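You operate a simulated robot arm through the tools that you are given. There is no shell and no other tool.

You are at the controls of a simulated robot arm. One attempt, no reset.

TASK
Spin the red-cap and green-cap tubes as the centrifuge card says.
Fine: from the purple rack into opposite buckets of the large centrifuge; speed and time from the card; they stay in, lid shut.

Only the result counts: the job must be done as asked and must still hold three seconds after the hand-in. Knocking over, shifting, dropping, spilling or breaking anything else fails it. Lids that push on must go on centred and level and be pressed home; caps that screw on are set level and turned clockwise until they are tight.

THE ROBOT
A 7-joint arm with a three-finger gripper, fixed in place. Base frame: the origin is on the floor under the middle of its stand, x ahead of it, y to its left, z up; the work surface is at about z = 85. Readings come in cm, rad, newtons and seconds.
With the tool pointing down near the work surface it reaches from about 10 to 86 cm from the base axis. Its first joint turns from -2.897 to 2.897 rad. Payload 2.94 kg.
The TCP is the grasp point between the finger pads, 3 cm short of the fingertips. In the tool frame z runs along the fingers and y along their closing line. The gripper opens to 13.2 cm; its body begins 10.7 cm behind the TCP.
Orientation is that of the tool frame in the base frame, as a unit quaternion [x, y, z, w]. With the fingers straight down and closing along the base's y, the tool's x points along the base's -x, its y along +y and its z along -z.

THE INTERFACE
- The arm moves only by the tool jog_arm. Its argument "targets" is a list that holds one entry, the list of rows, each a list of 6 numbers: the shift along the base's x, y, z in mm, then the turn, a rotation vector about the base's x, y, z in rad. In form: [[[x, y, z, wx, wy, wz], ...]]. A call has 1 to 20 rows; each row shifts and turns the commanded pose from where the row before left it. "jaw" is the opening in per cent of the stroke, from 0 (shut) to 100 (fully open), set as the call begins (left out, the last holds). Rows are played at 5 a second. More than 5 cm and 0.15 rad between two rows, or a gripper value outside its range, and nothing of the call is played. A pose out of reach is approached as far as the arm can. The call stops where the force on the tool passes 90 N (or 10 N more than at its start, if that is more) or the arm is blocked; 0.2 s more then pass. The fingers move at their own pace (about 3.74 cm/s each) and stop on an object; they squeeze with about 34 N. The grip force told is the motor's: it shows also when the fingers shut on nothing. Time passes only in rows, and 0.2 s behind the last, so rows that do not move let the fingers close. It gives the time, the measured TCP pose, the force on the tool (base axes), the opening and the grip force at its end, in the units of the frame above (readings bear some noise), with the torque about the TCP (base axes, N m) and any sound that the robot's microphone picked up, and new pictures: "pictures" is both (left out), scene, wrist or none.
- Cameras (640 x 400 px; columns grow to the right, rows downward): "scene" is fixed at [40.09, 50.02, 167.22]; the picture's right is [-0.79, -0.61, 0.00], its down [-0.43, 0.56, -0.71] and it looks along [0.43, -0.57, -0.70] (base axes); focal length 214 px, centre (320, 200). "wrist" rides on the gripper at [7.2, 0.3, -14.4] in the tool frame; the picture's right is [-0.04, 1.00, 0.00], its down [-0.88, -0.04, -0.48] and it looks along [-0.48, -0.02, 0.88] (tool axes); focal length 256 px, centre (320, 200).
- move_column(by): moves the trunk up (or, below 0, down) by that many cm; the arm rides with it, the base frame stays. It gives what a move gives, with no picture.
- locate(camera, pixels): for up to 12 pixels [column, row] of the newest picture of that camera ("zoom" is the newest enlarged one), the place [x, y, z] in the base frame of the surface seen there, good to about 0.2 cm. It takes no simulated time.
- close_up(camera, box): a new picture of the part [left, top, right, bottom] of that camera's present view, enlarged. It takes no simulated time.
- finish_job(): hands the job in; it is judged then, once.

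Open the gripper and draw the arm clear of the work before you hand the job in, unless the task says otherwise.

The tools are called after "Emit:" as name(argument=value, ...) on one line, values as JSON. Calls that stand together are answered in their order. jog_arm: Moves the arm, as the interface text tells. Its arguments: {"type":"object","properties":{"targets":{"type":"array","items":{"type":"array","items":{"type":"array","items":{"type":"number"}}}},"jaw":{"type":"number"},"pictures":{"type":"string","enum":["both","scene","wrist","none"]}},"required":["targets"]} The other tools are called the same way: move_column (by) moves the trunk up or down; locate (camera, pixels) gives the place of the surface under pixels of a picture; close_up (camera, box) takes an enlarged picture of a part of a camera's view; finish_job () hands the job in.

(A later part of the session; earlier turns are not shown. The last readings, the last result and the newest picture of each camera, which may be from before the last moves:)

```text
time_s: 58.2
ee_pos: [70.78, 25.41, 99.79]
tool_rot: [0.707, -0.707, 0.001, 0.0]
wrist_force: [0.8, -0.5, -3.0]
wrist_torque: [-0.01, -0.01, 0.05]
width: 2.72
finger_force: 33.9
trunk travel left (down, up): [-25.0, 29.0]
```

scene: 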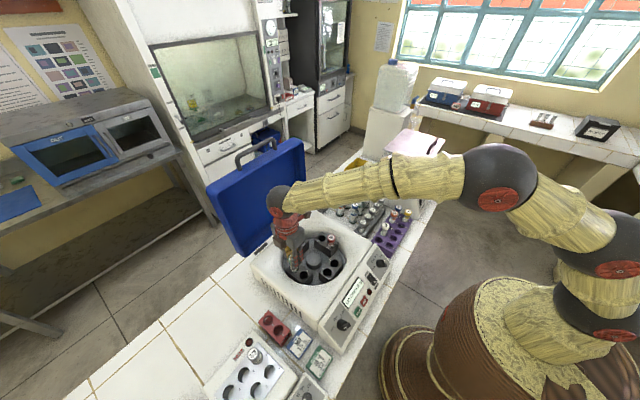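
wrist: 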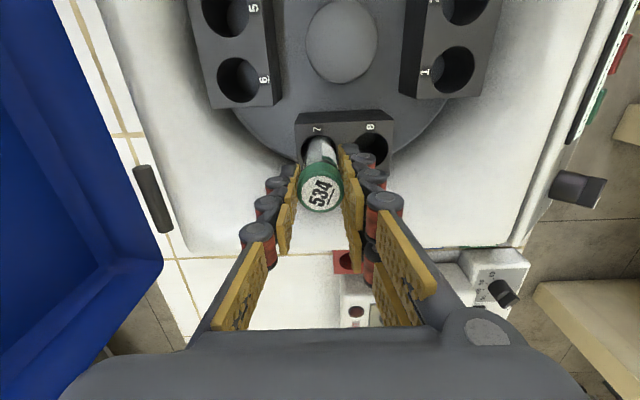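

No contact yet at z≈99.7. Two more 2 mm steps.

Emit:
jog_arm(targets=[[[0, 0, -2, 0, 0, 0], [0, 0, 0, 0, 0, 0]]], pictures="none")

Emit:
jog_arm(targets=[[[0, 0, -1.5, 0, 0, 0], [0, 0, 0, 0, 0, 0]]], pictures="none")

```text
time_s: 58.8
ee_pos: [70.68, 25.37, 99.56]
tool_rot: [-0.707, 0.707, -0.001, 0.0]
wrist_force: [0.4, 0.6, -2.6]
wrist_torque: [0.01, -0.01, 0.01]
width: 2.69
finger_force: 33.3
trunk travel left (down, up): [-25.0, 29.0]
```

```text
time_s: 59.4
ee_pos: [70.66, 25.33, 99.48]
tool_rot: [0.707, -0.707, -0.001, 0.0]
wrist_force: [0.3, -0.5, -0.5]
wrist_torque: [0.0, -0.01, 0.02]
width: 2.69
finger_force: 34.0
trunk travel left (down, up): [-25.0, 29.0]
```

Force changed from −2.6 to −0.5 N, as it did just at contact with the red tube; the tube is at the bottom. I release with jaw 40 %.

Emit:
jog_arm(targets=[[[0, 0, 0, 0, 0, 0], [0, 0, 0, 0, 0, 0], [0, 0, 0, 0, 0, 0], [0, 0, 0, 0, 0, 0]]], jaw=40)

```text
time_s: 60.4
ee_pos: [70.84, 25.23, 99.4]
tool_rot: [-0.707, 0.707, 0.0, 0.0]
wrist_force: [-0.3, -0.4, 0.6]
wrist_torque: [0.01, 0.02, -0.02]
width: 5.29
finger_force: 0.2
trunk travel left (down, up): [-25.0, 29.0]
```

scene: 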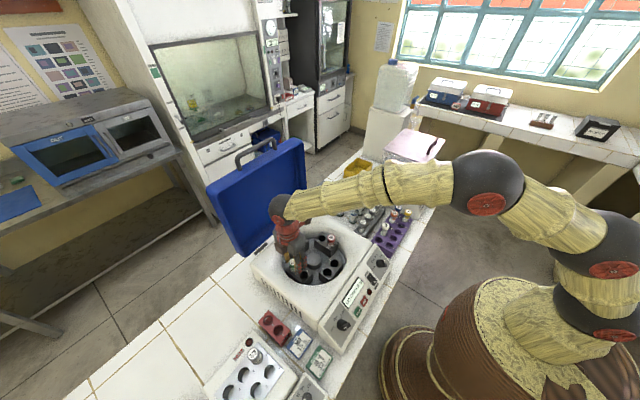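
wrist: 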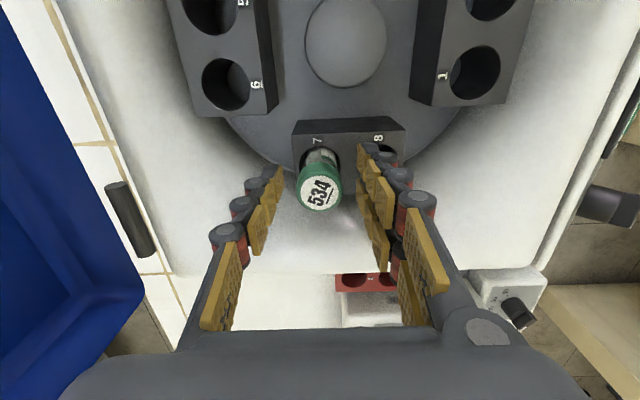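

Green tube 534 is in hole 7. I rise straight up and move back above the panel to examine knobs.

Emit:
jog_arm(targets=[[[0, 0, 20, 0, 0, 0], [0, 0, 40, 0, 0, 0], [0, 0, 40, 0, 0, 0], [0, 0, 40, 0, 0, 0], [-40, -15, 10, 0, 0, 0], [-45, -15, 10, 0, 0, 0], [-45, -15, 10, 0, 0, 0], [-45, -15, 10, 0, 0, 0], [-45, -15, 0, 0, 0, 0], [-40, 0, 0, 0, 0, 0], [0, 0, 0, 0, 0, 0]]])

Emit:
close_up(camera="scene", box=[265, 215, 365, 300])

Emit:
close_up(camera="scene", box=[320, 240, 400, 345])

```text
time_s: 62.8
ee_pos: [44.5, 17.74, 117.39]
tool_rot: [-0.707, 0.708, 0.0, 0.0]
wrist_force: [-0.7, -0.4, 0.4]
wrist_torque: [-0.04, -0.01, -0.01]
width: 5.3
finger_force: 0.0
trunk travel left (down, up): [-25.0, 29.0]
```

scene: 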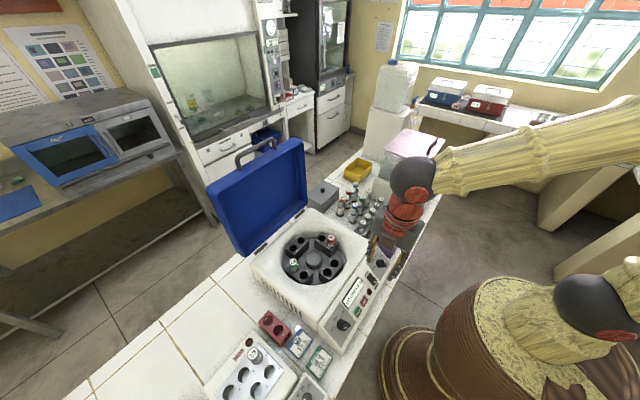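
wrist: 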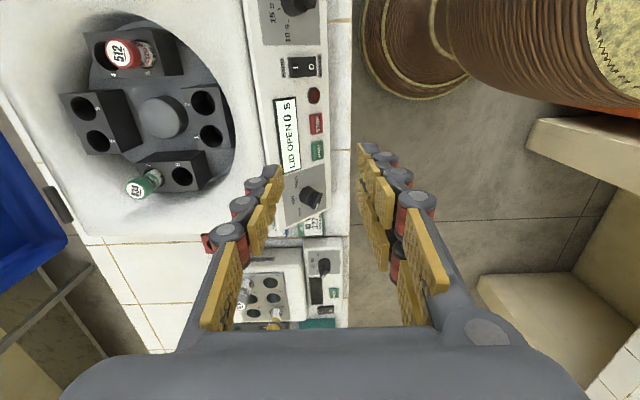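

```text
4.71 times, centred on (315, 258) of scene
```

zoom: 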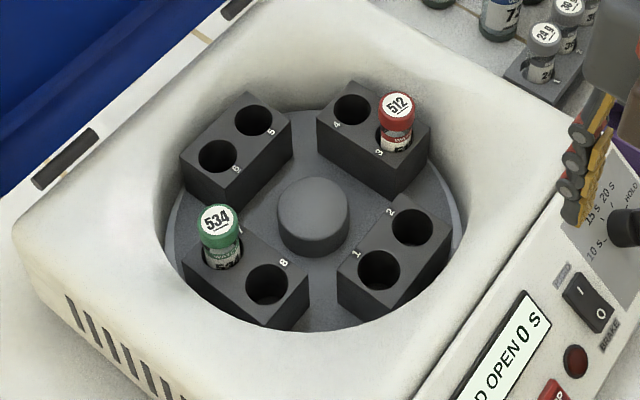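

```text
3.81 times, centred on (360, 292) of scene
```

zoom: 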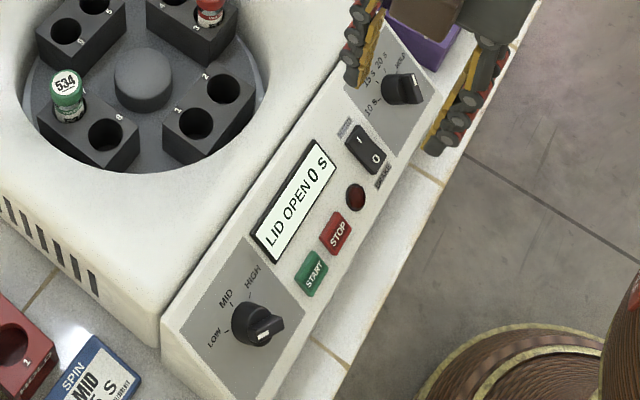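

Both tubes sit in opposite holes 3 and 7, with the lid open. Next I turn the tool back −90°, tilt ~10.5° so the wrist camera looks straight along the panel normal, and go before the speed knob (y≈30).

Emit:
jog_arm(targets=[[[-4.5, 9.5, -8, 0, 0, -0.1428], [-4.5, 9.5, -8, 0, 0, -0.1428], [-4.5, 9.5, -8, 0, 0, -0.1428], [-4.5, 9.5, -8, 0, 0, -0.1428], [-4.5, 9.5, -8, 0, 0, -0.1428], [-4.5, 9.5, -8, 0, 0, -0.1428], [-4.5, 9.5, -8, 0, 0, -0.1428], [-4.5, 9.5, -8, 0, 0, -0.1428], [-4.5, 9.5, -8, 0, 0, -0.1428], [-4.5, 9.5, -8, 0, 0, -0.1428], [-4.5, 9.5, -8, 0, 0, -0.1428], [-4.5, 9.5, -8, 0, -0.0915, 0], [-4.5, 9.5, -8, 0, -0.0915, 0], [0, 0, 0, 0, 0, 0]]])

```text
time_s: 65.8
ee_pos: [38.93, 30.34, 107.06]
tool_rot: [0.0, 0.996, 0.0, 0.092]
wrist_force: [-0.1, -0.7, -0.2]
wrist_torque: [-0.03, 0.0, -0.01]
width: 5.27
finger_force: 0.1
trunk travel left (down, up): [-25.0, 29.0]
```

scene: 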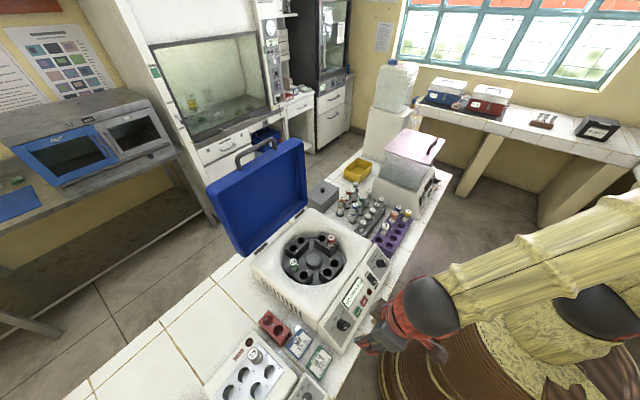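
wrist: 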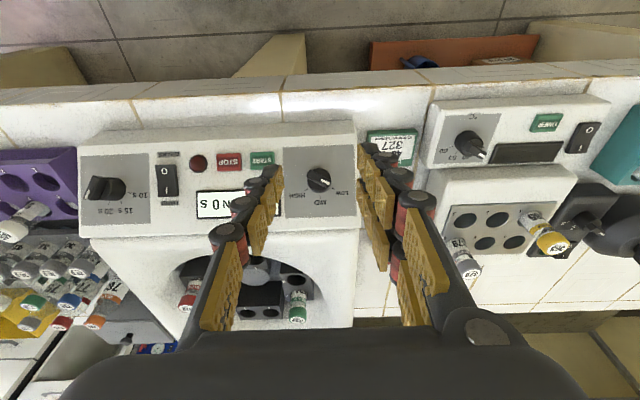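

The camera now faces the panel squarely, with the speed knob at (318,180). I take a close-up of it.

Emit:
close_up(camera="wrist", box=[280, 140, 360, 220])

Emit:
close_up(camera="wrist", box=[70, 140, 170, 230])

Emit:
locate(camera="wrist", pixels=[[319, 181], [311, 173], [327, 187], [305, 190], [335, 170], [290, 155], [350, 155], [290, 210], [350, 210], [319, 192], [319, 168], [319, 205]])

```text
5.00 times, centred on (320, 180) of wrist
```

zoom: 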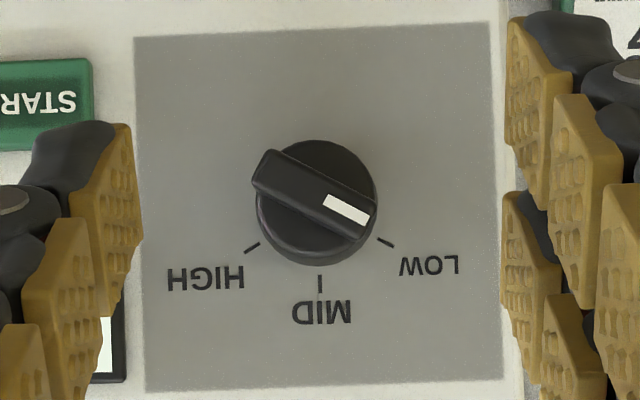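

```text
4.44 times, centred on (120, 185) of wrist
```

zoom: 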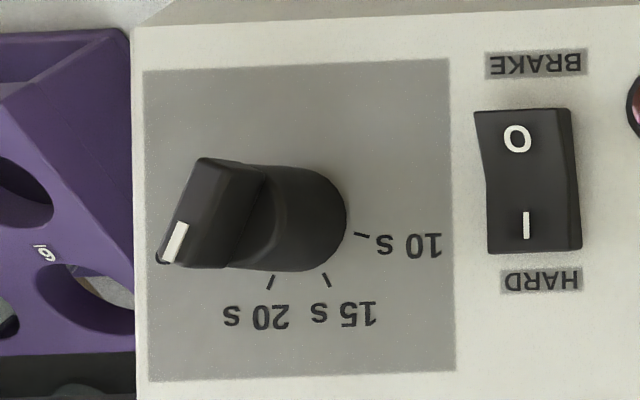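

```text
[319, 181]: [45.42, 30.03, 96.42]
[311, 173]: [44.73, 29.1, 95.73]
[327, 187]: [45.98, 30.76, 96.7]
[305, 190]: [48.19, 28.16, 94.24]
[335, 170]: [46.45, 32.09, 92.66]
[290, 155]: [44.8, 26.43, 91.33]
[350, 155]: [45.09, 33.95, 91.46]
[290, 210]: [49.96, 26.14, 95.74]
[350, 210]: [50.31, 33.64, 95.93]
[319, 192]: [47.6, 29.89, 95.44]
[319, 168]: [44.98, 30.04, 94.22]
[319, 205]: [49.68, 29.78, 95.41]
```

The speed knob's white mark points at LOW (30° in this view); MID is 60° clockwise. Knob axis runs through (47.7,30.0,93.8), bar top at (45.4,30.0,96.4). I tilt the tool to the panel normal (40.5°), twist −60° about it so the jaw closes across the bar, jaw at 25 %.

Emit:
jog_arm(targets=[[[0, 0, 0, 0, -0.1311, 0], [0, 0, 0, 0, -0.1311, 0], [0, 0, 0, 0, -0.1311, 0], [0, 0, 0, 0, -0.1311, 0], [0, 0, 0, -0.0972, 0, 0.1137], [0, 0, 0, -0.0972, 0, 0.1137], [0, 0, 0, -0.0972, 0, 0.1137], [0, 0, 0, -0.0972, 0, 0.1137], [0, 0, 0, -0.0972, 0, 0.1137], [0, 0, 0, -0.0972, 0, 0.1137], [0, 0, 0, -0.0972, 0, 0.1137], [0, 0, 0, 0, 0, 0]]], jaw=25)

```text
time_s: 68.4
ee_pos: [38.86, 30.3, 107.01]
tool_rot: [-0.469, 0.812, -0.174, 0.3]
wrist_force: [-0.5, 0.2, 0.8]
wrist_torque: [-0.02, 0.0, -0.02]
width: 3.29
finger_force: 0.1
trunk travel left (down, up): [-25.0, 29.0]
```

scene: 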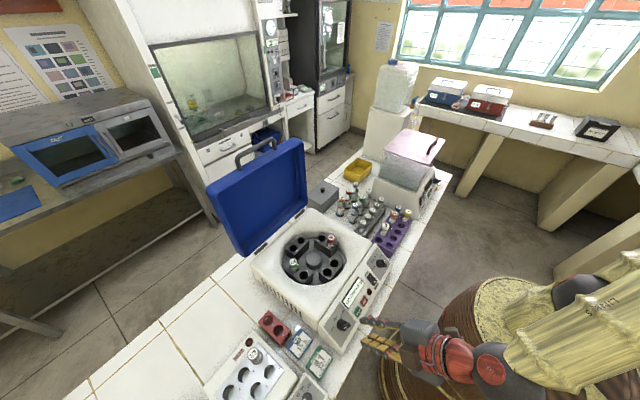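
wrist: 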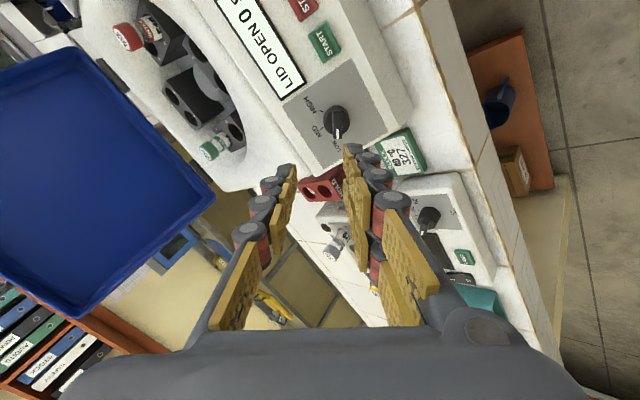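

The pointer bar now appears vertical in the wrist view, across the jaw. I move to 4 cm short of the grip position.

Emit:
jog_arm(targets=[[[14, -1, -30, 0, 0, 0], [14, -1, -31, 0, 0, 0], [0, 0, 0, 0, 0, 0]]])

Emit:
close_up(camera="wrist", box=[240, 80, 400, 220])

```text
time_s: 69.2
ee_pos: [41.69, 29.77, 101.13]
tool_rot: [-0.468, 0.812, -0.175, 0.301]
wrist_force: [1.2, -0.5, -1.1]
wrist_torque: [-0.01, -0.01, 0.0]
width: 3.31
finger_force: 0.0
trunk travel left (down, up): [-25.0, 29.0]
```

scene: 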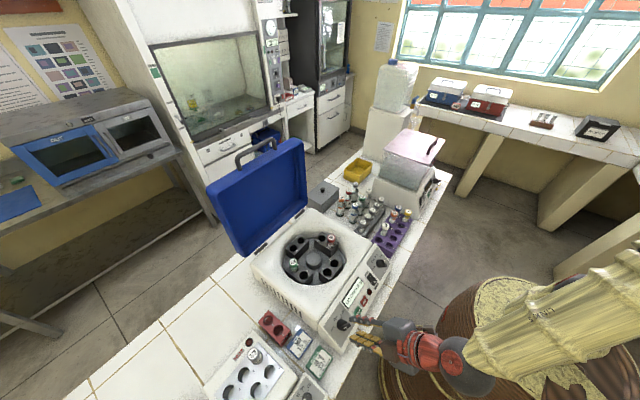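
wrist: 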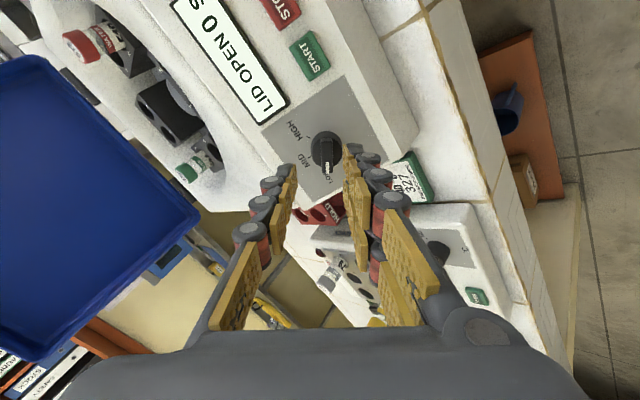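

```text
2.86 times, centred on (320, 150) of wrist
```

zoom: 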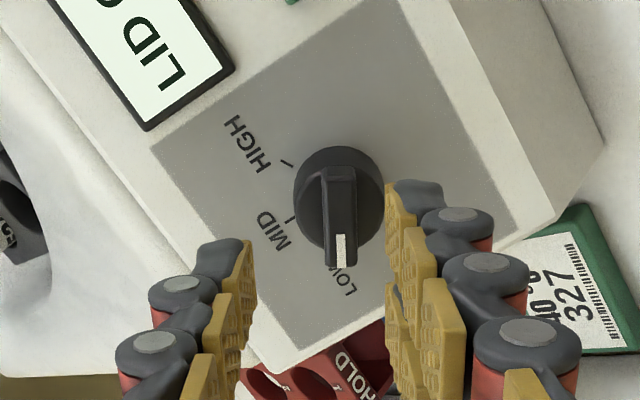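

The bar lies about 0.5 cm to the right of the jaw's midline. I measure it to correct.

Emit:
locate(camera="zoom", pixels=[[340, 178], [340, 200], [340, 220], [341, 240], [342, 260], [328, 220], [353, 220], [330, 255], [353, 255]])

```text
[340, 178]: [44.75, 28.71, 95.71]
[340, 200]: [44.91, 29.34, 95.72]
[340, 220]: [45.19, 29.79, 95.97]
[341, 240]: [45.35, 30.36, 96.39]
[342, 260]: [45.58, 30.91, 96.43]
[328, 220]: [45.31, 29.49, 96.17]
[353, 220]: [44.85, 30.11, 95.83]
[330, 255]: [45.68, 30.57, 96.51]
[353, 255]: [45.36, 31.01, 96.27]
```

Bar-top centre ≈ (45.3,29.9,96.2). I shift 4.6 mm along the closing line and advance 4.2 cm along the panel normal.

Emit:
jog_arm(targets=[[[-3, 2.3, -2.6, 0, 0, 0], [9, 0, -10.6, 0, 0, 0], [9, 0, -10.6, 0, 0, 0], [9.3, 0, -10.7, 0, 0, 0], [0, 0, 0, 0, 0, 0]]])

Emit:
close_up(camera="wrist", box=[240, 80, 400, 220])

Emit:
close_up(camera="scene", box=[310, 280, 400, 370])

```text
time_s: 70.4
ee_pos: [44.21, 30.07, 97.56]
tool_rot: [-0.469, 0.812, -0.175, 0.3]
wrist_force: [-0.7, 0.2, 0.1]
wrist_torque: [0.02, 0.0, 0.01]
width: 3.31
finger_force: 0.1
trunk travel left (down, up): [-25.0, 29.0]
```

scene: 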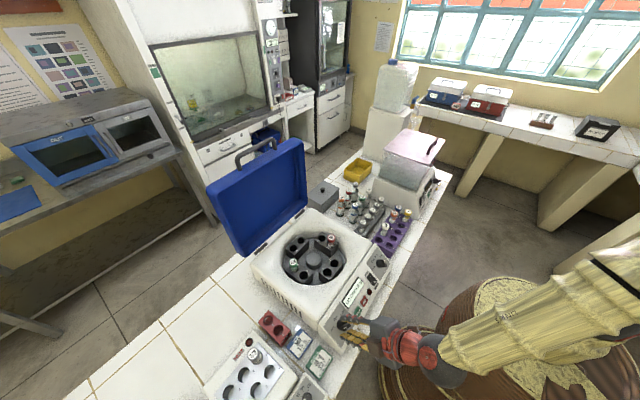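
wrist: 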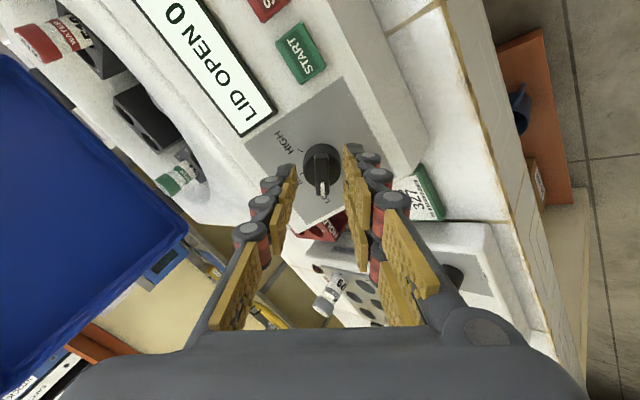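

```text
2.86 times, centred on (320, 150) of wrist
```

zoom: 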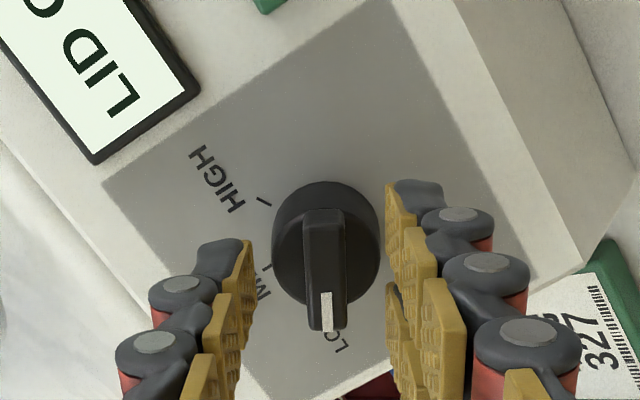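

```text
4.44 times, centred on (355, 325) of scene
```

zoom: 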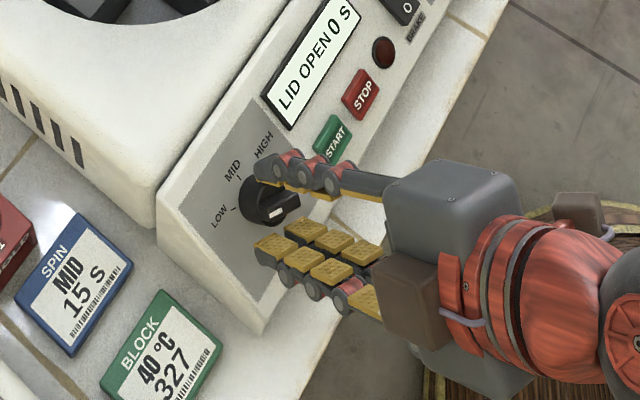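

The fingers straddle the bar, centred (bar at column ~323 in the zoom). I close the jaw.

Emit:
jog_arm(targets=[[[0, 0, 0, 0, 0, 0], [0, 0, 0, 0, 0, 0], [0, 0, 0, 0, 0, 0], [0, 0, 0, 0, 0, 0], [0, 0, 0, 0, 0, 0]]], jaw=0)

Emit:
close_up(camera="wrist", box=[240, 80, 400, 220])

```text
time_s: 71.6
ee_pos: [44.12, 30.2, 97.53]
tool_rot: [-0.47, 0.812, -0.174, 0.299]
wrist_force: [-5.8, 6.7, -12.8]
wrist_torque: [0.86, -0.16, 0.66]
width: 0.96
finger_force: 36.9
trunk travel left (down, up): [-25.0, 29.0]
```

scene: 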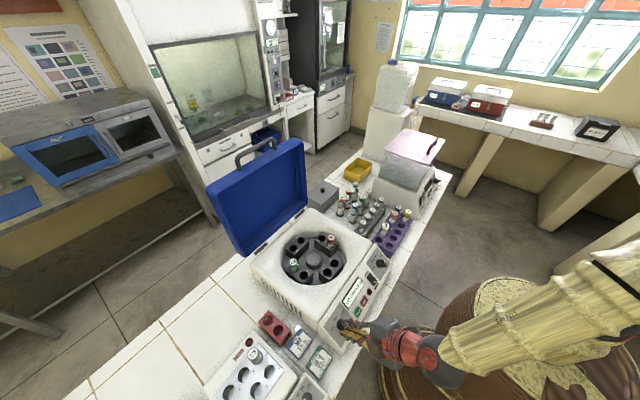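
wrist: 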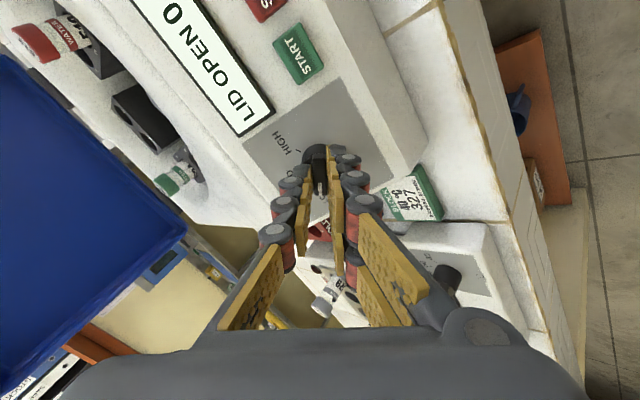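

```text
2.86 times, centred on (320, 150) of wrist
```

zoom: 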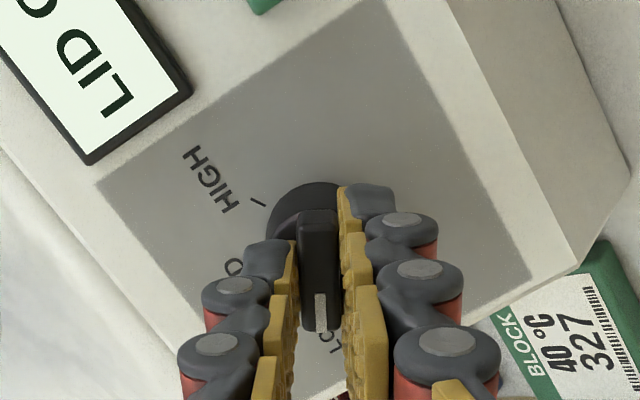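

The bar is gripped (0.96 cm). I rotate clockwise (about the inward normal) by 4 of 7 steps, then check.

Emit:
jog_arm(targets=[[[0, 0, 0, 0.0972, 0, -0.1137], [0, 0, 0, 0.0972, 0, -0.1137], [0, 0, 0, 0.0972, 0, -0.1137], [0, 0, 0, 0.0972, 0, -0.1137], [0, 0, 0, 0, 0, 0]]])

Emit:
close_up(camera="wrist", box=[240, 80, 400, 220])

```text
time_s: 72.8
ee_pos: [44.17, 30.09, 97.55]
tool_rot: [-0.207, 0.915, -0.078, 0.338]
wrist_force: [-2.4, -10.0, -0.1]
wrist_torque: [-0.18, -0.19, -0.17]
width: 0.98
finger_force: 37.2
trunk travel left (down, up): [-25.0, 29.0]
```

scene: 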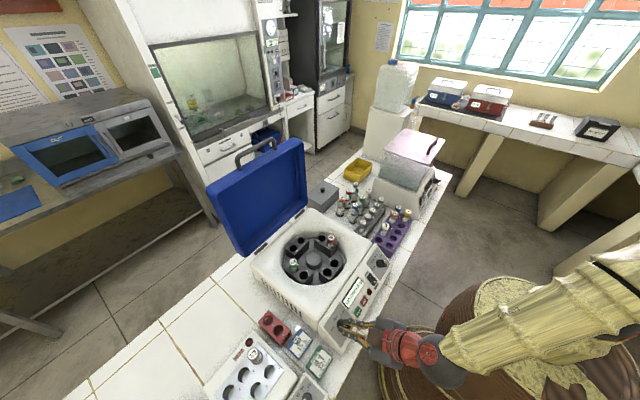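
wrist: 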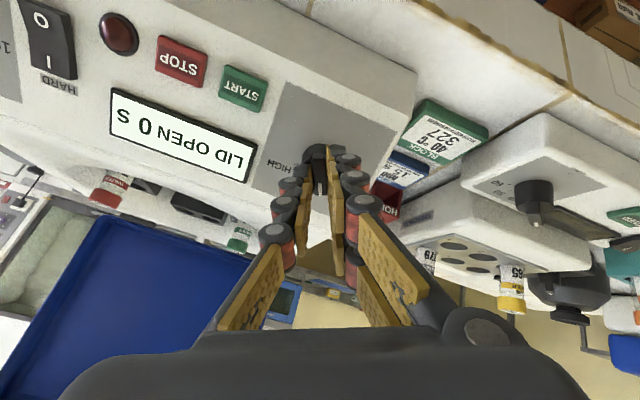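

```text
2.86 times, centred on (320, 150) of wrist
```

zoom: 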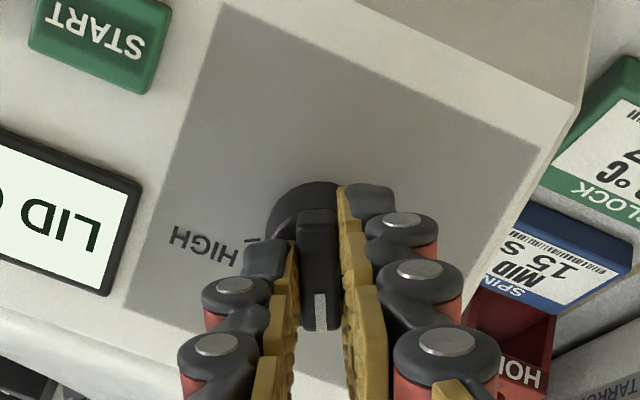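

The knob follows the jaw. Three more steps to complete 60°.

Emit:
jog_arm(targets=[[[0, 0, 0, 0.0972, 0, -0.1137], [0, 0, 0, 0.0972, 0, -0.1137], [0, 0, 0, 0.0972, 0, -0.1137], [0, 0, 0, 0, 0, 0]]])

Emit:
close_up(camera="wrist", box=[240, 80, 400, 220])

```text
time_s: 73.8
ee_pos: [44.11, 30.02, 97.57]
tool_rot: [0.001, 0.938, 0.0, 0.345]
wrist_force: [4.9, -17.6, 0.7]
wrist_torque: [-0.38, -0.45, -0.3]
width: 0.97
finger_force: 37.3
trunk travel left (down, up): [-25.0, 29.0]
```

scene: 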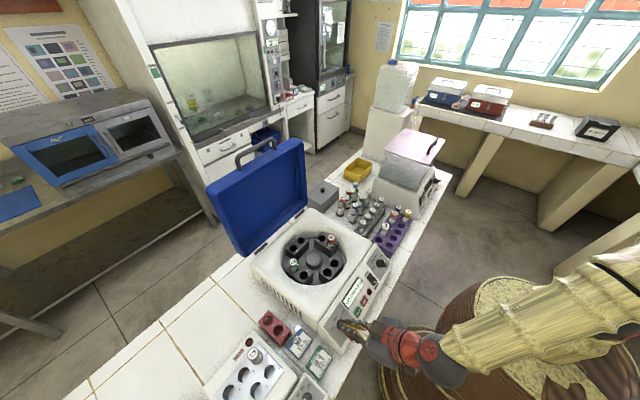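
wrist: 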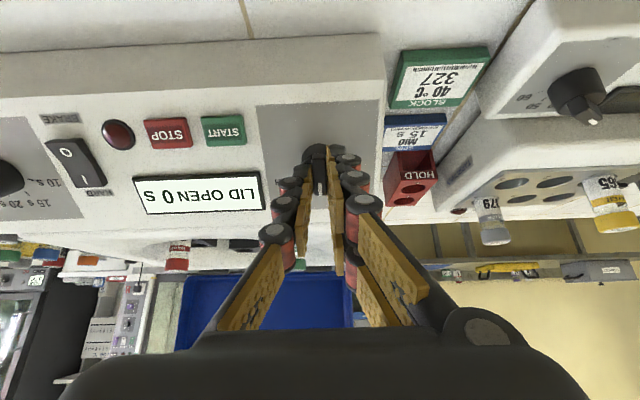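

```text
2.86 times, centred on (320, 150) of wrist
```

zoom: 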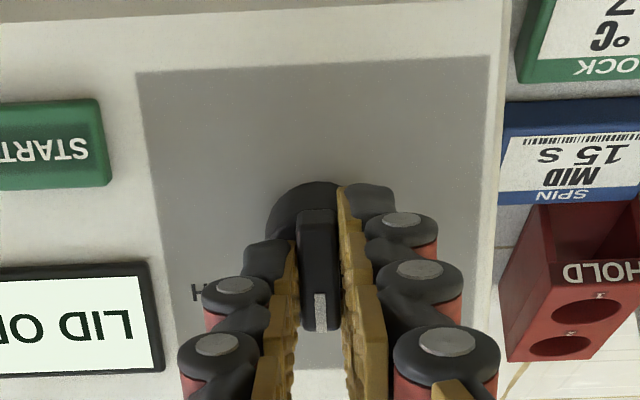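

The pointer now points straight up-slope. I open the jaw, back off along the normal, and untilt to the square view to verify.

Emit:
jog_arm(targets=[[[0, 0, 0, 0, 0, 0], [0, 0, 0, 0, 0, 0], [0, 0, 0, 0, 0, 0], [-13, 0, 15.2, 0, 0, 0], [-13, 0, 15.2, 0, 0, 0], [-13, 0, 15.2, 0, 0, 0], [-13, 0, 15.2, 0, 0, 0], [0, 0, 15, 0, 0.1311, 0], [0, 0, 10, 0, 0.1311, 0], [0, 0, 10, 0, 0.1311, 0], [0, 0, 0, 0, 0.1311, 0], [0, 0, 0, 0, 0, 0]]], jaw=25)

Emit:
close_up(camera="wrist", box=[280, 140, 360, 220])

```text
time_s: 76.4
ee_pos: [38.78, 30.32, 106.99]
tool_rot: [0.0, 0.996, 0.0, 0.091]
wrist_force: [0.3, 0.1, -0.8]
wrist_torque: [0.0, 0.02, -0.01]
width: 3.32
finger_force: 0.0
trunk travel left (down, up): [-25.0, 29.0]
```

scene: 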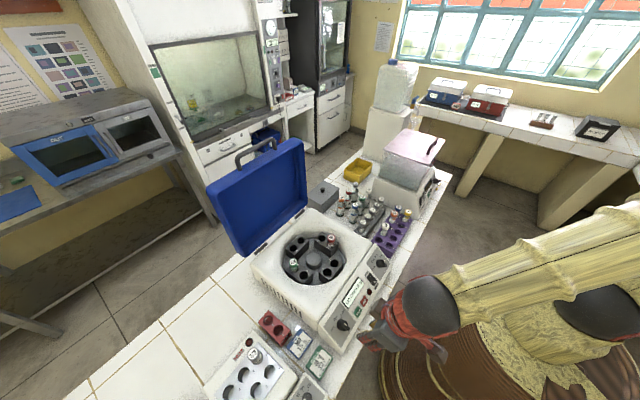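
wrist: 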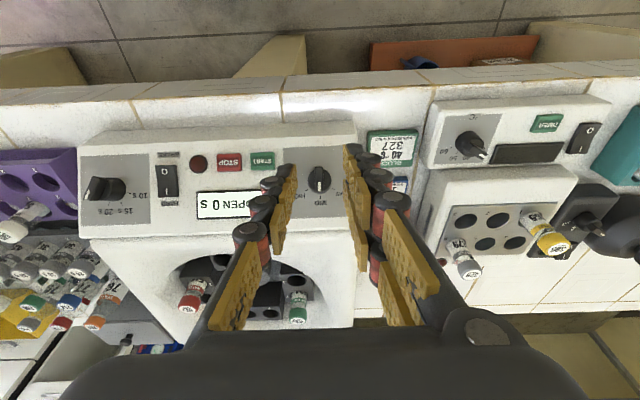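

```text
5.00 times, centred on (320, 180) of wrist
```

zoom: 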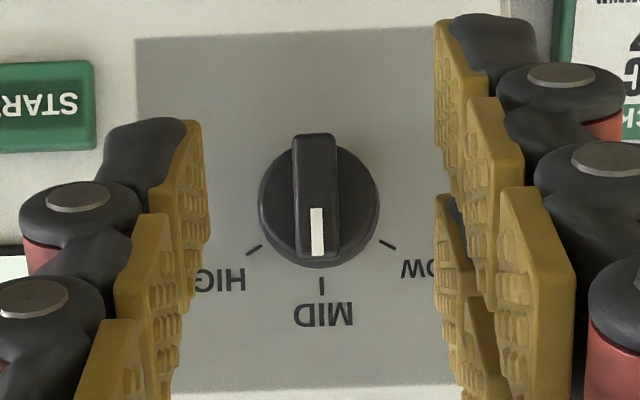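

Speed now points at MID. I move in front of the timer knob (y≈4).

Emit:
jog_arm(targets=[[[0, -44, 0, 0, 0, 0], [0, -44, 0, 0, 0, 0], [0, -44, 0, 0, 0, 0], [0, -44, 0, 0, 0, 0], [0, -44, 0, 0, 0, 0], [0, -43, 0, 0, 0, 0], [0, 0, 0, 0, 0, 0]]], jaw=40)

Emit:
close_up(camera="wrist", box=[280, 140, 360, 220])

Emit:
locate(camera="zoom", pixels=[[320, 200], [150, 60], [480, 60], [150, 360], [480, 360]])

```text
time_s: 78.0
ee_pos: [38.44, 3.82, 107.33]
tool_rot: [0.0, 0.996, 0.001, 0.091]
wrist_force: [-0.1, -0.2, 0.8]
wrist_torque: [0.0, 0.01, -0.03]
width: 5.31
finger_force: 0.1
trunk travel left (down, up): [-25.0, 29.0]
```

scene: 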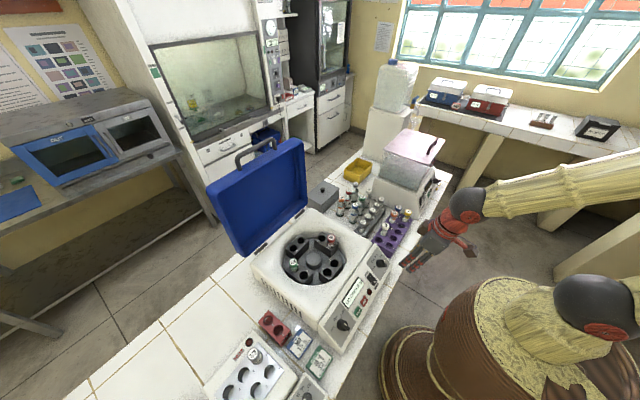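
wrist: 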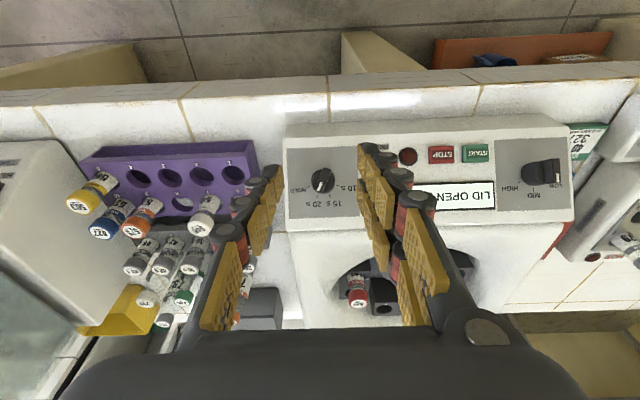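

```text
5.00 times, centred on (320, 180) of wrist
```

zoom: 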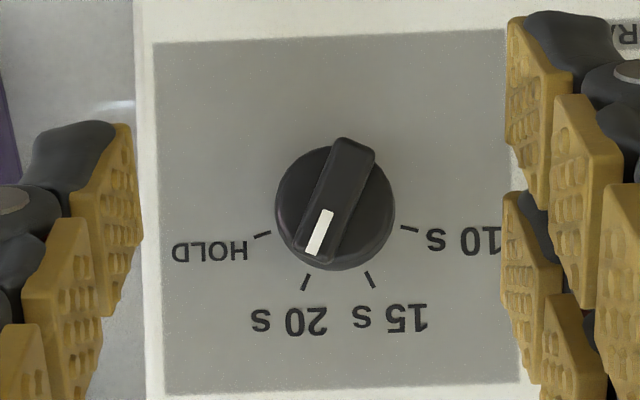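

```text
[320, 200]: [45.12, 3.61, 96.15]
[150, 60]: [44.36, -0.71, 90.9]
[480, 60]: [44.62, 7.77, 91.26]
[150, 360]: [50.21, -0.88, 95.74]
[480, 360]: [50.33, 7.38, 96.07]
```

The timer's mark is at 20 s; 15 s is roughly 45° counter-clockwise. I tilt to the panel normal, twist +0.32 rad to align with the bar, and go to pre-grip with the jaw at 25 %.

Emit:
jog_arm(targets=[[[0, 0, 0, 0, -0.1311, 0], [0, 0, 0, 0, -0.1311, 0], [0, 0, 0, 0, -0.1311, 0], [0, 0, 0, 0, -0.1311, 0], [0, 0, 0, 0.0693, 0, -0.081], [0, 0, 0, 0.0693, 0, -0.081], [0, 0, 0, 0.0693, 0, -0.081], [13, 0, -31, 0, 0, 0], [13, 0.5, -32, 0, 0, 0], [0, 0, 0, 0, 0, 0]]], jaw=25)

Emit:
close_up(camera="wrist", box=[240, 80, 400, 220])

```text
time_s: 80.2
ee_pos: [41.76, 4.27, 100.92]
tool_rot: [0.148, 0.926, 0.055, 0.342]
wrist_force: [0.5, -0.1, -0.9]
wrist_torque: [0.02, 0.02, 0.01]
width: 3.3
finger_force: 0.0
trunk travel left (down, up): [-25.0, 29.0]
```

scene: 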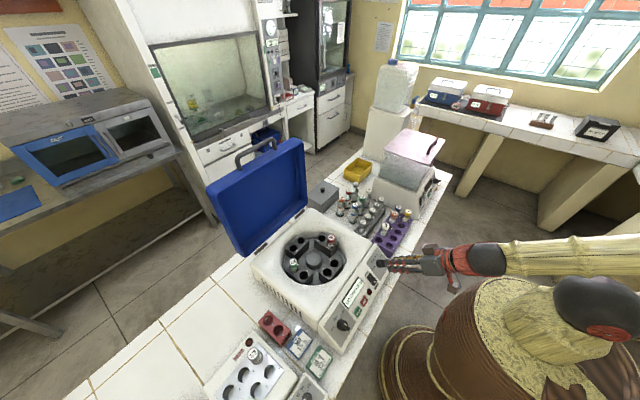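
wrist: 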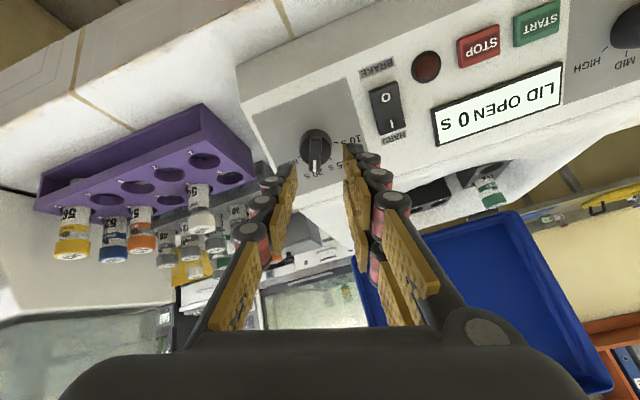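

```text
2.86 times, centred on (320, 150) of wrist
```

zoom: 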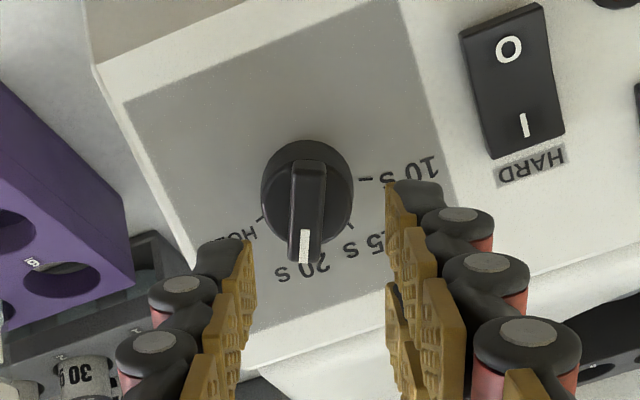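

The bar is ~0.4 cm left of the jaw's midline and leaning slightly. I correct by −4 mm along the closing line and +0.06 rad, then advance 4.1 cm.

Emit:
jog_arm(targets=[[[-1, -3.8, -0.8, 0.039, 0, -0.0456], [9, 0, -10.4, 0, 0, 0], [9, 0, -10.4, 0, 0, 0], [8.7, 0, -10.4, 0, 0, 0], [0, 0, 0, 0, 0, 0]]])

Emit:
close_up(camera="wrist", box=[240, 80, 400, 220])

```text
time_s: 81.4
ee_pos: [44.14, 3.63, 97.64]
tool_rot: [0.177, 0.921, 0.065, 0.34]
wrist_force: [0.9, 0.2, 0.1]
wrist_torque: [0.05, 0.0, -0.02]
width: 3.32
finger_force: 0.1
trunk travel left (down, up): [-25.0, 29.0]
```

scene: 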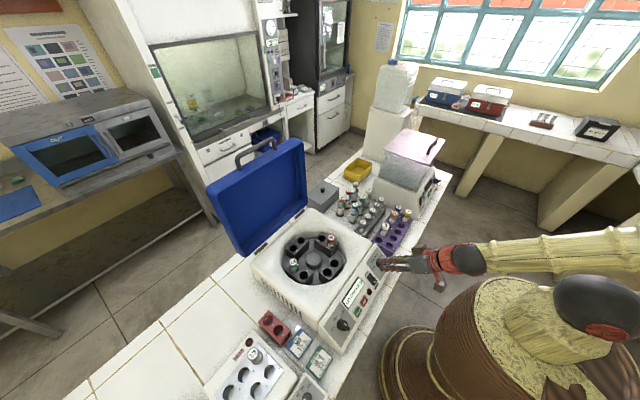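
wrist: 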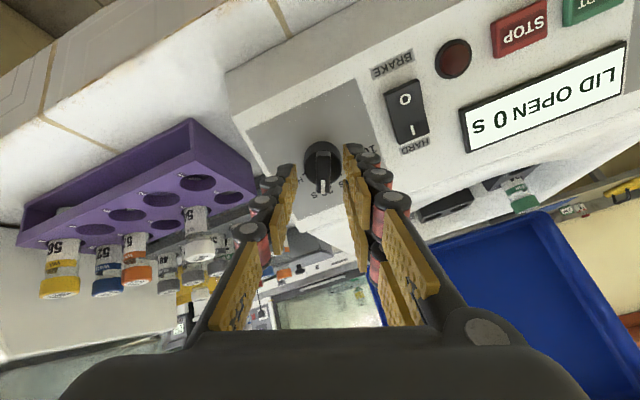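

```text
2.86 times, centred on (320, 150) of wrist
```

zoom: 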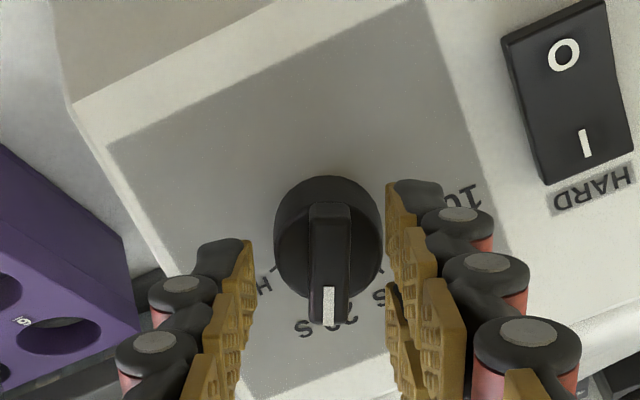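

The bar is straight and nearly centred. I close the jaw.

Emit:
jog_arm(targets=[[[0, 0, 0, 0, 0, 0], [0, 0, 0, 0, 0, 0], [0, 0, 0, 0, 0, 0], [0, 0, 0, 0, 0, 0], [0, 0, 0, 0, 0, 0]]], jaw=0)

Emit:
close_up(camera="wrist", box=[240, 80, 400, 220])

```text
time_s: 82.6
ee_pos: [44.26, 3.91, 97.67]
tool_rot: [0.176, 0.921, 0.065, 0.341]
wrist_force: [6.5, 20.1, 0.7]
wrist_torque: [0.67, 0.52, 0.47]
width: 0.98
finger_force: 37.1
trunk travel left (down, up): [-25.0, 29.0]
```

scene: 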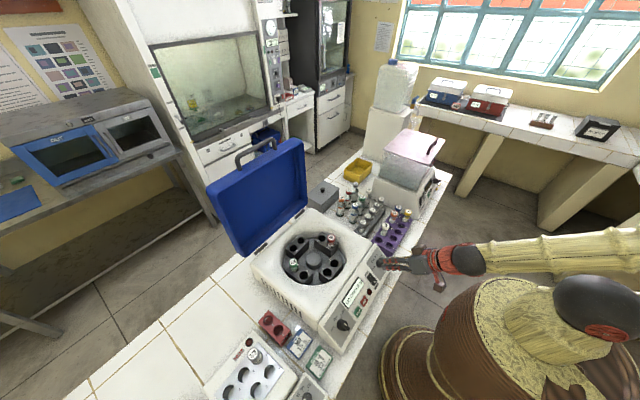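
wrist: 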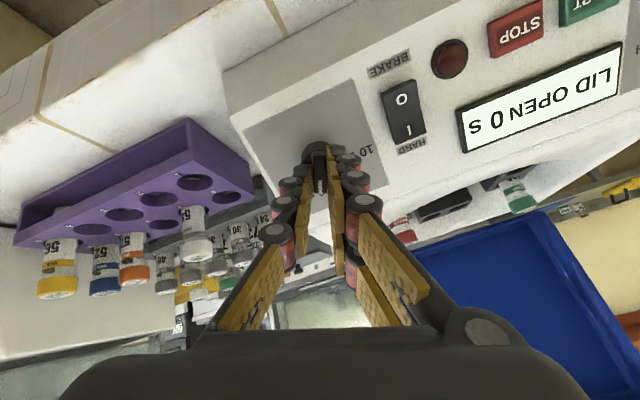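

```text
2.86 times, centred on (320, 150) of wrist
```

zoom: 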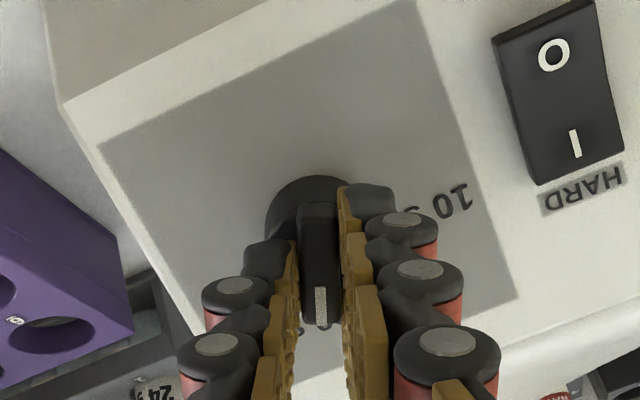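

Gripped (0.98 cm). I rotate counter-clockwise 0.81 rad about the normal, relieving 2 mm in y.

Emit:
jog_arm(targets=[[[0, 2, 0, -0.0878, 0, 0.1026], [0, 0, 0, -0.0878, 0, 0.1026], [0, 0, 0, -0.0878, 0, 0.1026], [0, 0, 0, -0.0878, 0, 0.1026], [0, 0, 0, -0.0878, 0, 0.1026], [0, 0, 0, -0.0878, 0, 0.1026], [0, 0, 0, 0, 0, 0]]])

Emit:
close_up(camera="wrist", box=[240, 80, 400, 220])

```text
time_s: 84.2
ee_pos: [44.23, 4.11, 97.71]
tool_rot: [-0.201, 0.916, -0.075, 0.34]
wrist_force: [15.5, 30.1, 5.3]
wrist_torque: [0.63, -0.4, 0.43]
width: 0.97
finger_force: 37.0
trunk travel left (down, up): [-25.0, 29.0]
```

scene: 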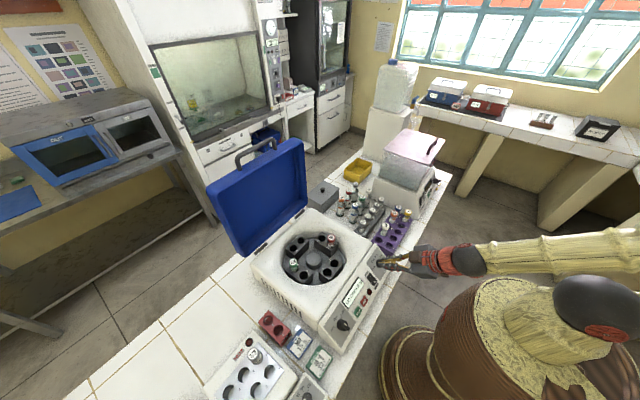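
wrist: 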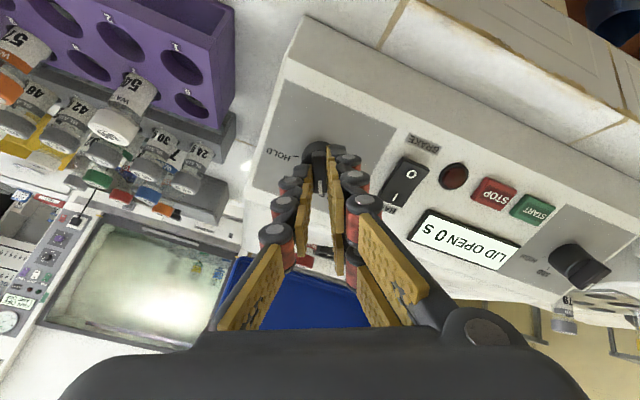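

```text
2.86 times, centred on (320, 150) of wrist
```

zoom: 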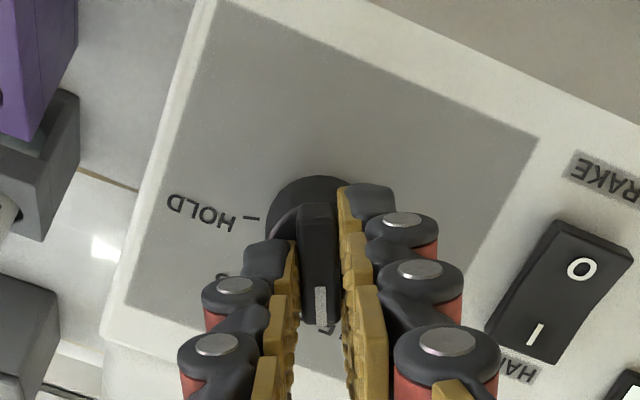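

The knob followed. I open the jaw, retreat along the normal, untwist and untilt for the square view.

Emit:
jog_arm(targets=[[[0, 0, 0, 0, 0, 0], [0, 0, 0, 0, 0, 0], [0, 0, 0, 0, 0, 0], [-13, 0, 15.2, 0, 0, 0], [-13, 0, 15.2, 0, 0, 0], [-13, 0, 15.2, 0, 0, 0], [-13, 0, 15.2, 0, 0, 0], [0, 0, 10, 0.0932, 0, -0.109], [0, 0, 10, 0.0932, 0, -0.109], [0, 0, 10, 0.0932, 0, -0.109], [0, 0, 5, 0, 0.1311, 0], [0, 0, 0, 0, 0.1311, 0], [0, 0, 0, 0, 0.1311, 0], [0, 0, 0, 0, 0.1311, 0], [0, 0, 0, 0, 0, 0]]], jaw=25)

Emit:
close_up(camera="wrist", box=[280, 140, 360, 220])

```text
time_s: 87.4
ee_pos: [39.09, 3.76, 107.25]
tool_rot: [-0.001, 0.996, 0.0, 0.091]
wrist_force: [1.5, 0.1, -0.4]
wrist_torque: [-0.03, 0.04, 0.0]
width: 3.31
finger_force: 0.0
trunk travel left (down, up): [-25.0, 29.0]
```

scene: 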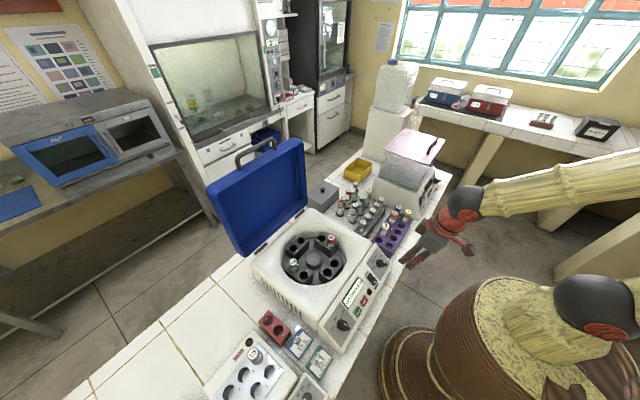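
wrist: 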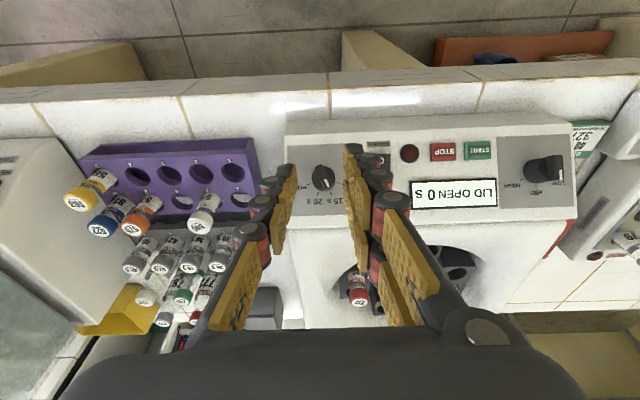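

```text
5.00 times, centred on (320, 180) of wrist
```

zoom: 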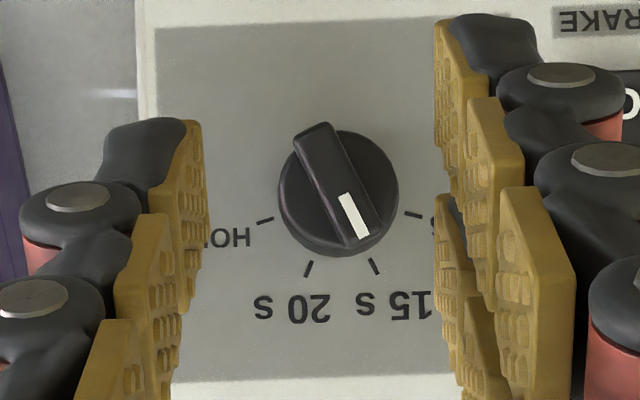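

Timer mark now lines up with 15 s. I double-check the speed knob from this side and from the scene camera.

Emit:
close_up(camera="wrist", box=[500, 130, 590, 210])

Emit:
close_up(camera="scene", box=[325, 240, 395, 340])

```text
5.00 times, centred on (545, 170) of wrist
```

zoom: 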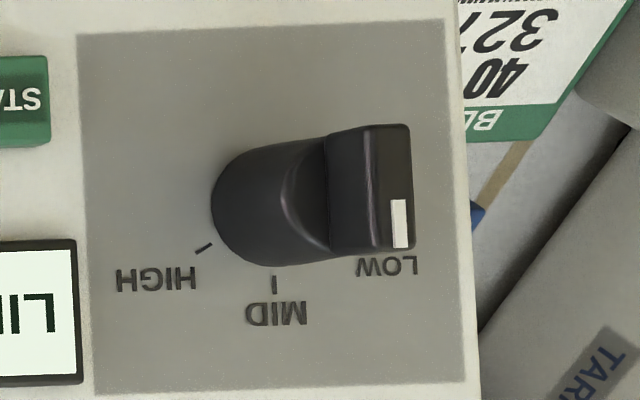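

```text
4.00 times, centred on (360, 290) of scene
```

zoom: 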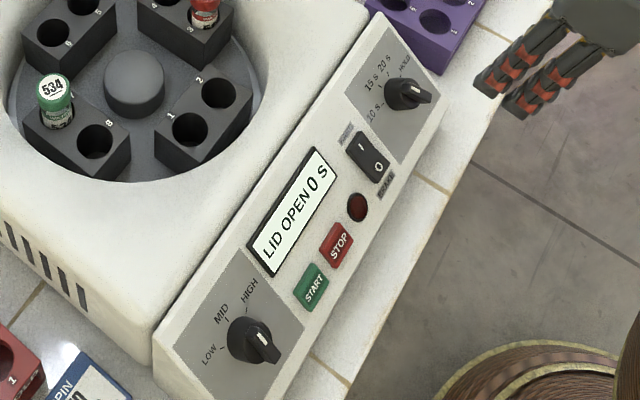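

Speed = MID and time = 15 s are set. Now I go back to the handle: rise, rotate +90° about z and tilt 45°, to the earlier staging point (63,16.2,144.3).

Emit:
jog_arm(targets=[[[0, 0, 25, 0, 0.0915, 0], [0, 0, 25, 0, 0.0915, 0], [10, 5, 25, 0, 0, 0.1428], [10, 6, 25, 0, 0, 0.1428], [12, 7, 25, 0, 0, 0.1428], [12, 7, 25, 0, 0, 0.1428], [14, 7, 25, 0, 0, 0.1428], [14, 7, 25, 0, 0, 0.1428], [14, 7, 25, 0, 0, 0.1428], [14, 7, 20, 0, 0, 0.1428], [14, 7, 20, 0, 0, 0.1428], [14, 7, 20, 0, 0, 0.1428], [14, 7, 20, 0, 0, 0.1428], [14, 7, 15, 0, -0.131, 0], [14, 7, 15, 0, -0.131, 0], [14, 7, 15, 0, -0.131, 0], [14, 7, 10, 0, -0.131, 0], [14, 7, 5, 0, -0.131, 0], [14, 7, 5, 0, -0.131, 0], [0, 0, 0, 0, 0, 0]]], jaw=24)

```text
time_s: 91.6
ee_pos: [61.67, 15.55, 144.17]
tool_rot: [0.653, -0.653, 0.271, -0.271]
wrist_force: [-0.1, 0.1, 0.7]
wrist_torque: [0.0, 0.01, 0.01]
width: 3.19
finger_force: 0.1
trunk travel left (down, up): [-25.0, 29.0]
```

scene: 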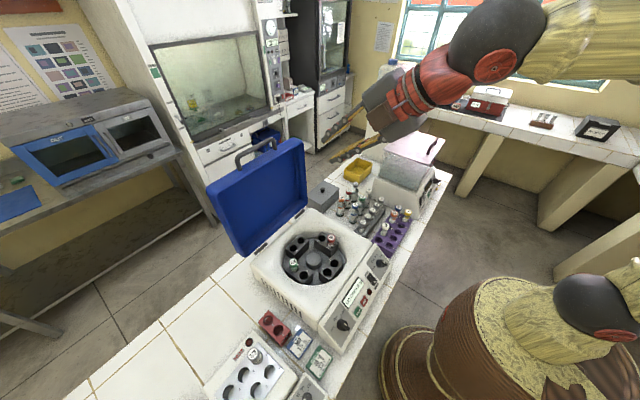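
wrist: 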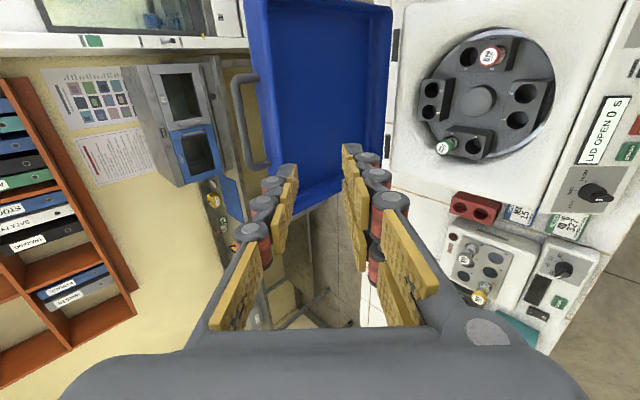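

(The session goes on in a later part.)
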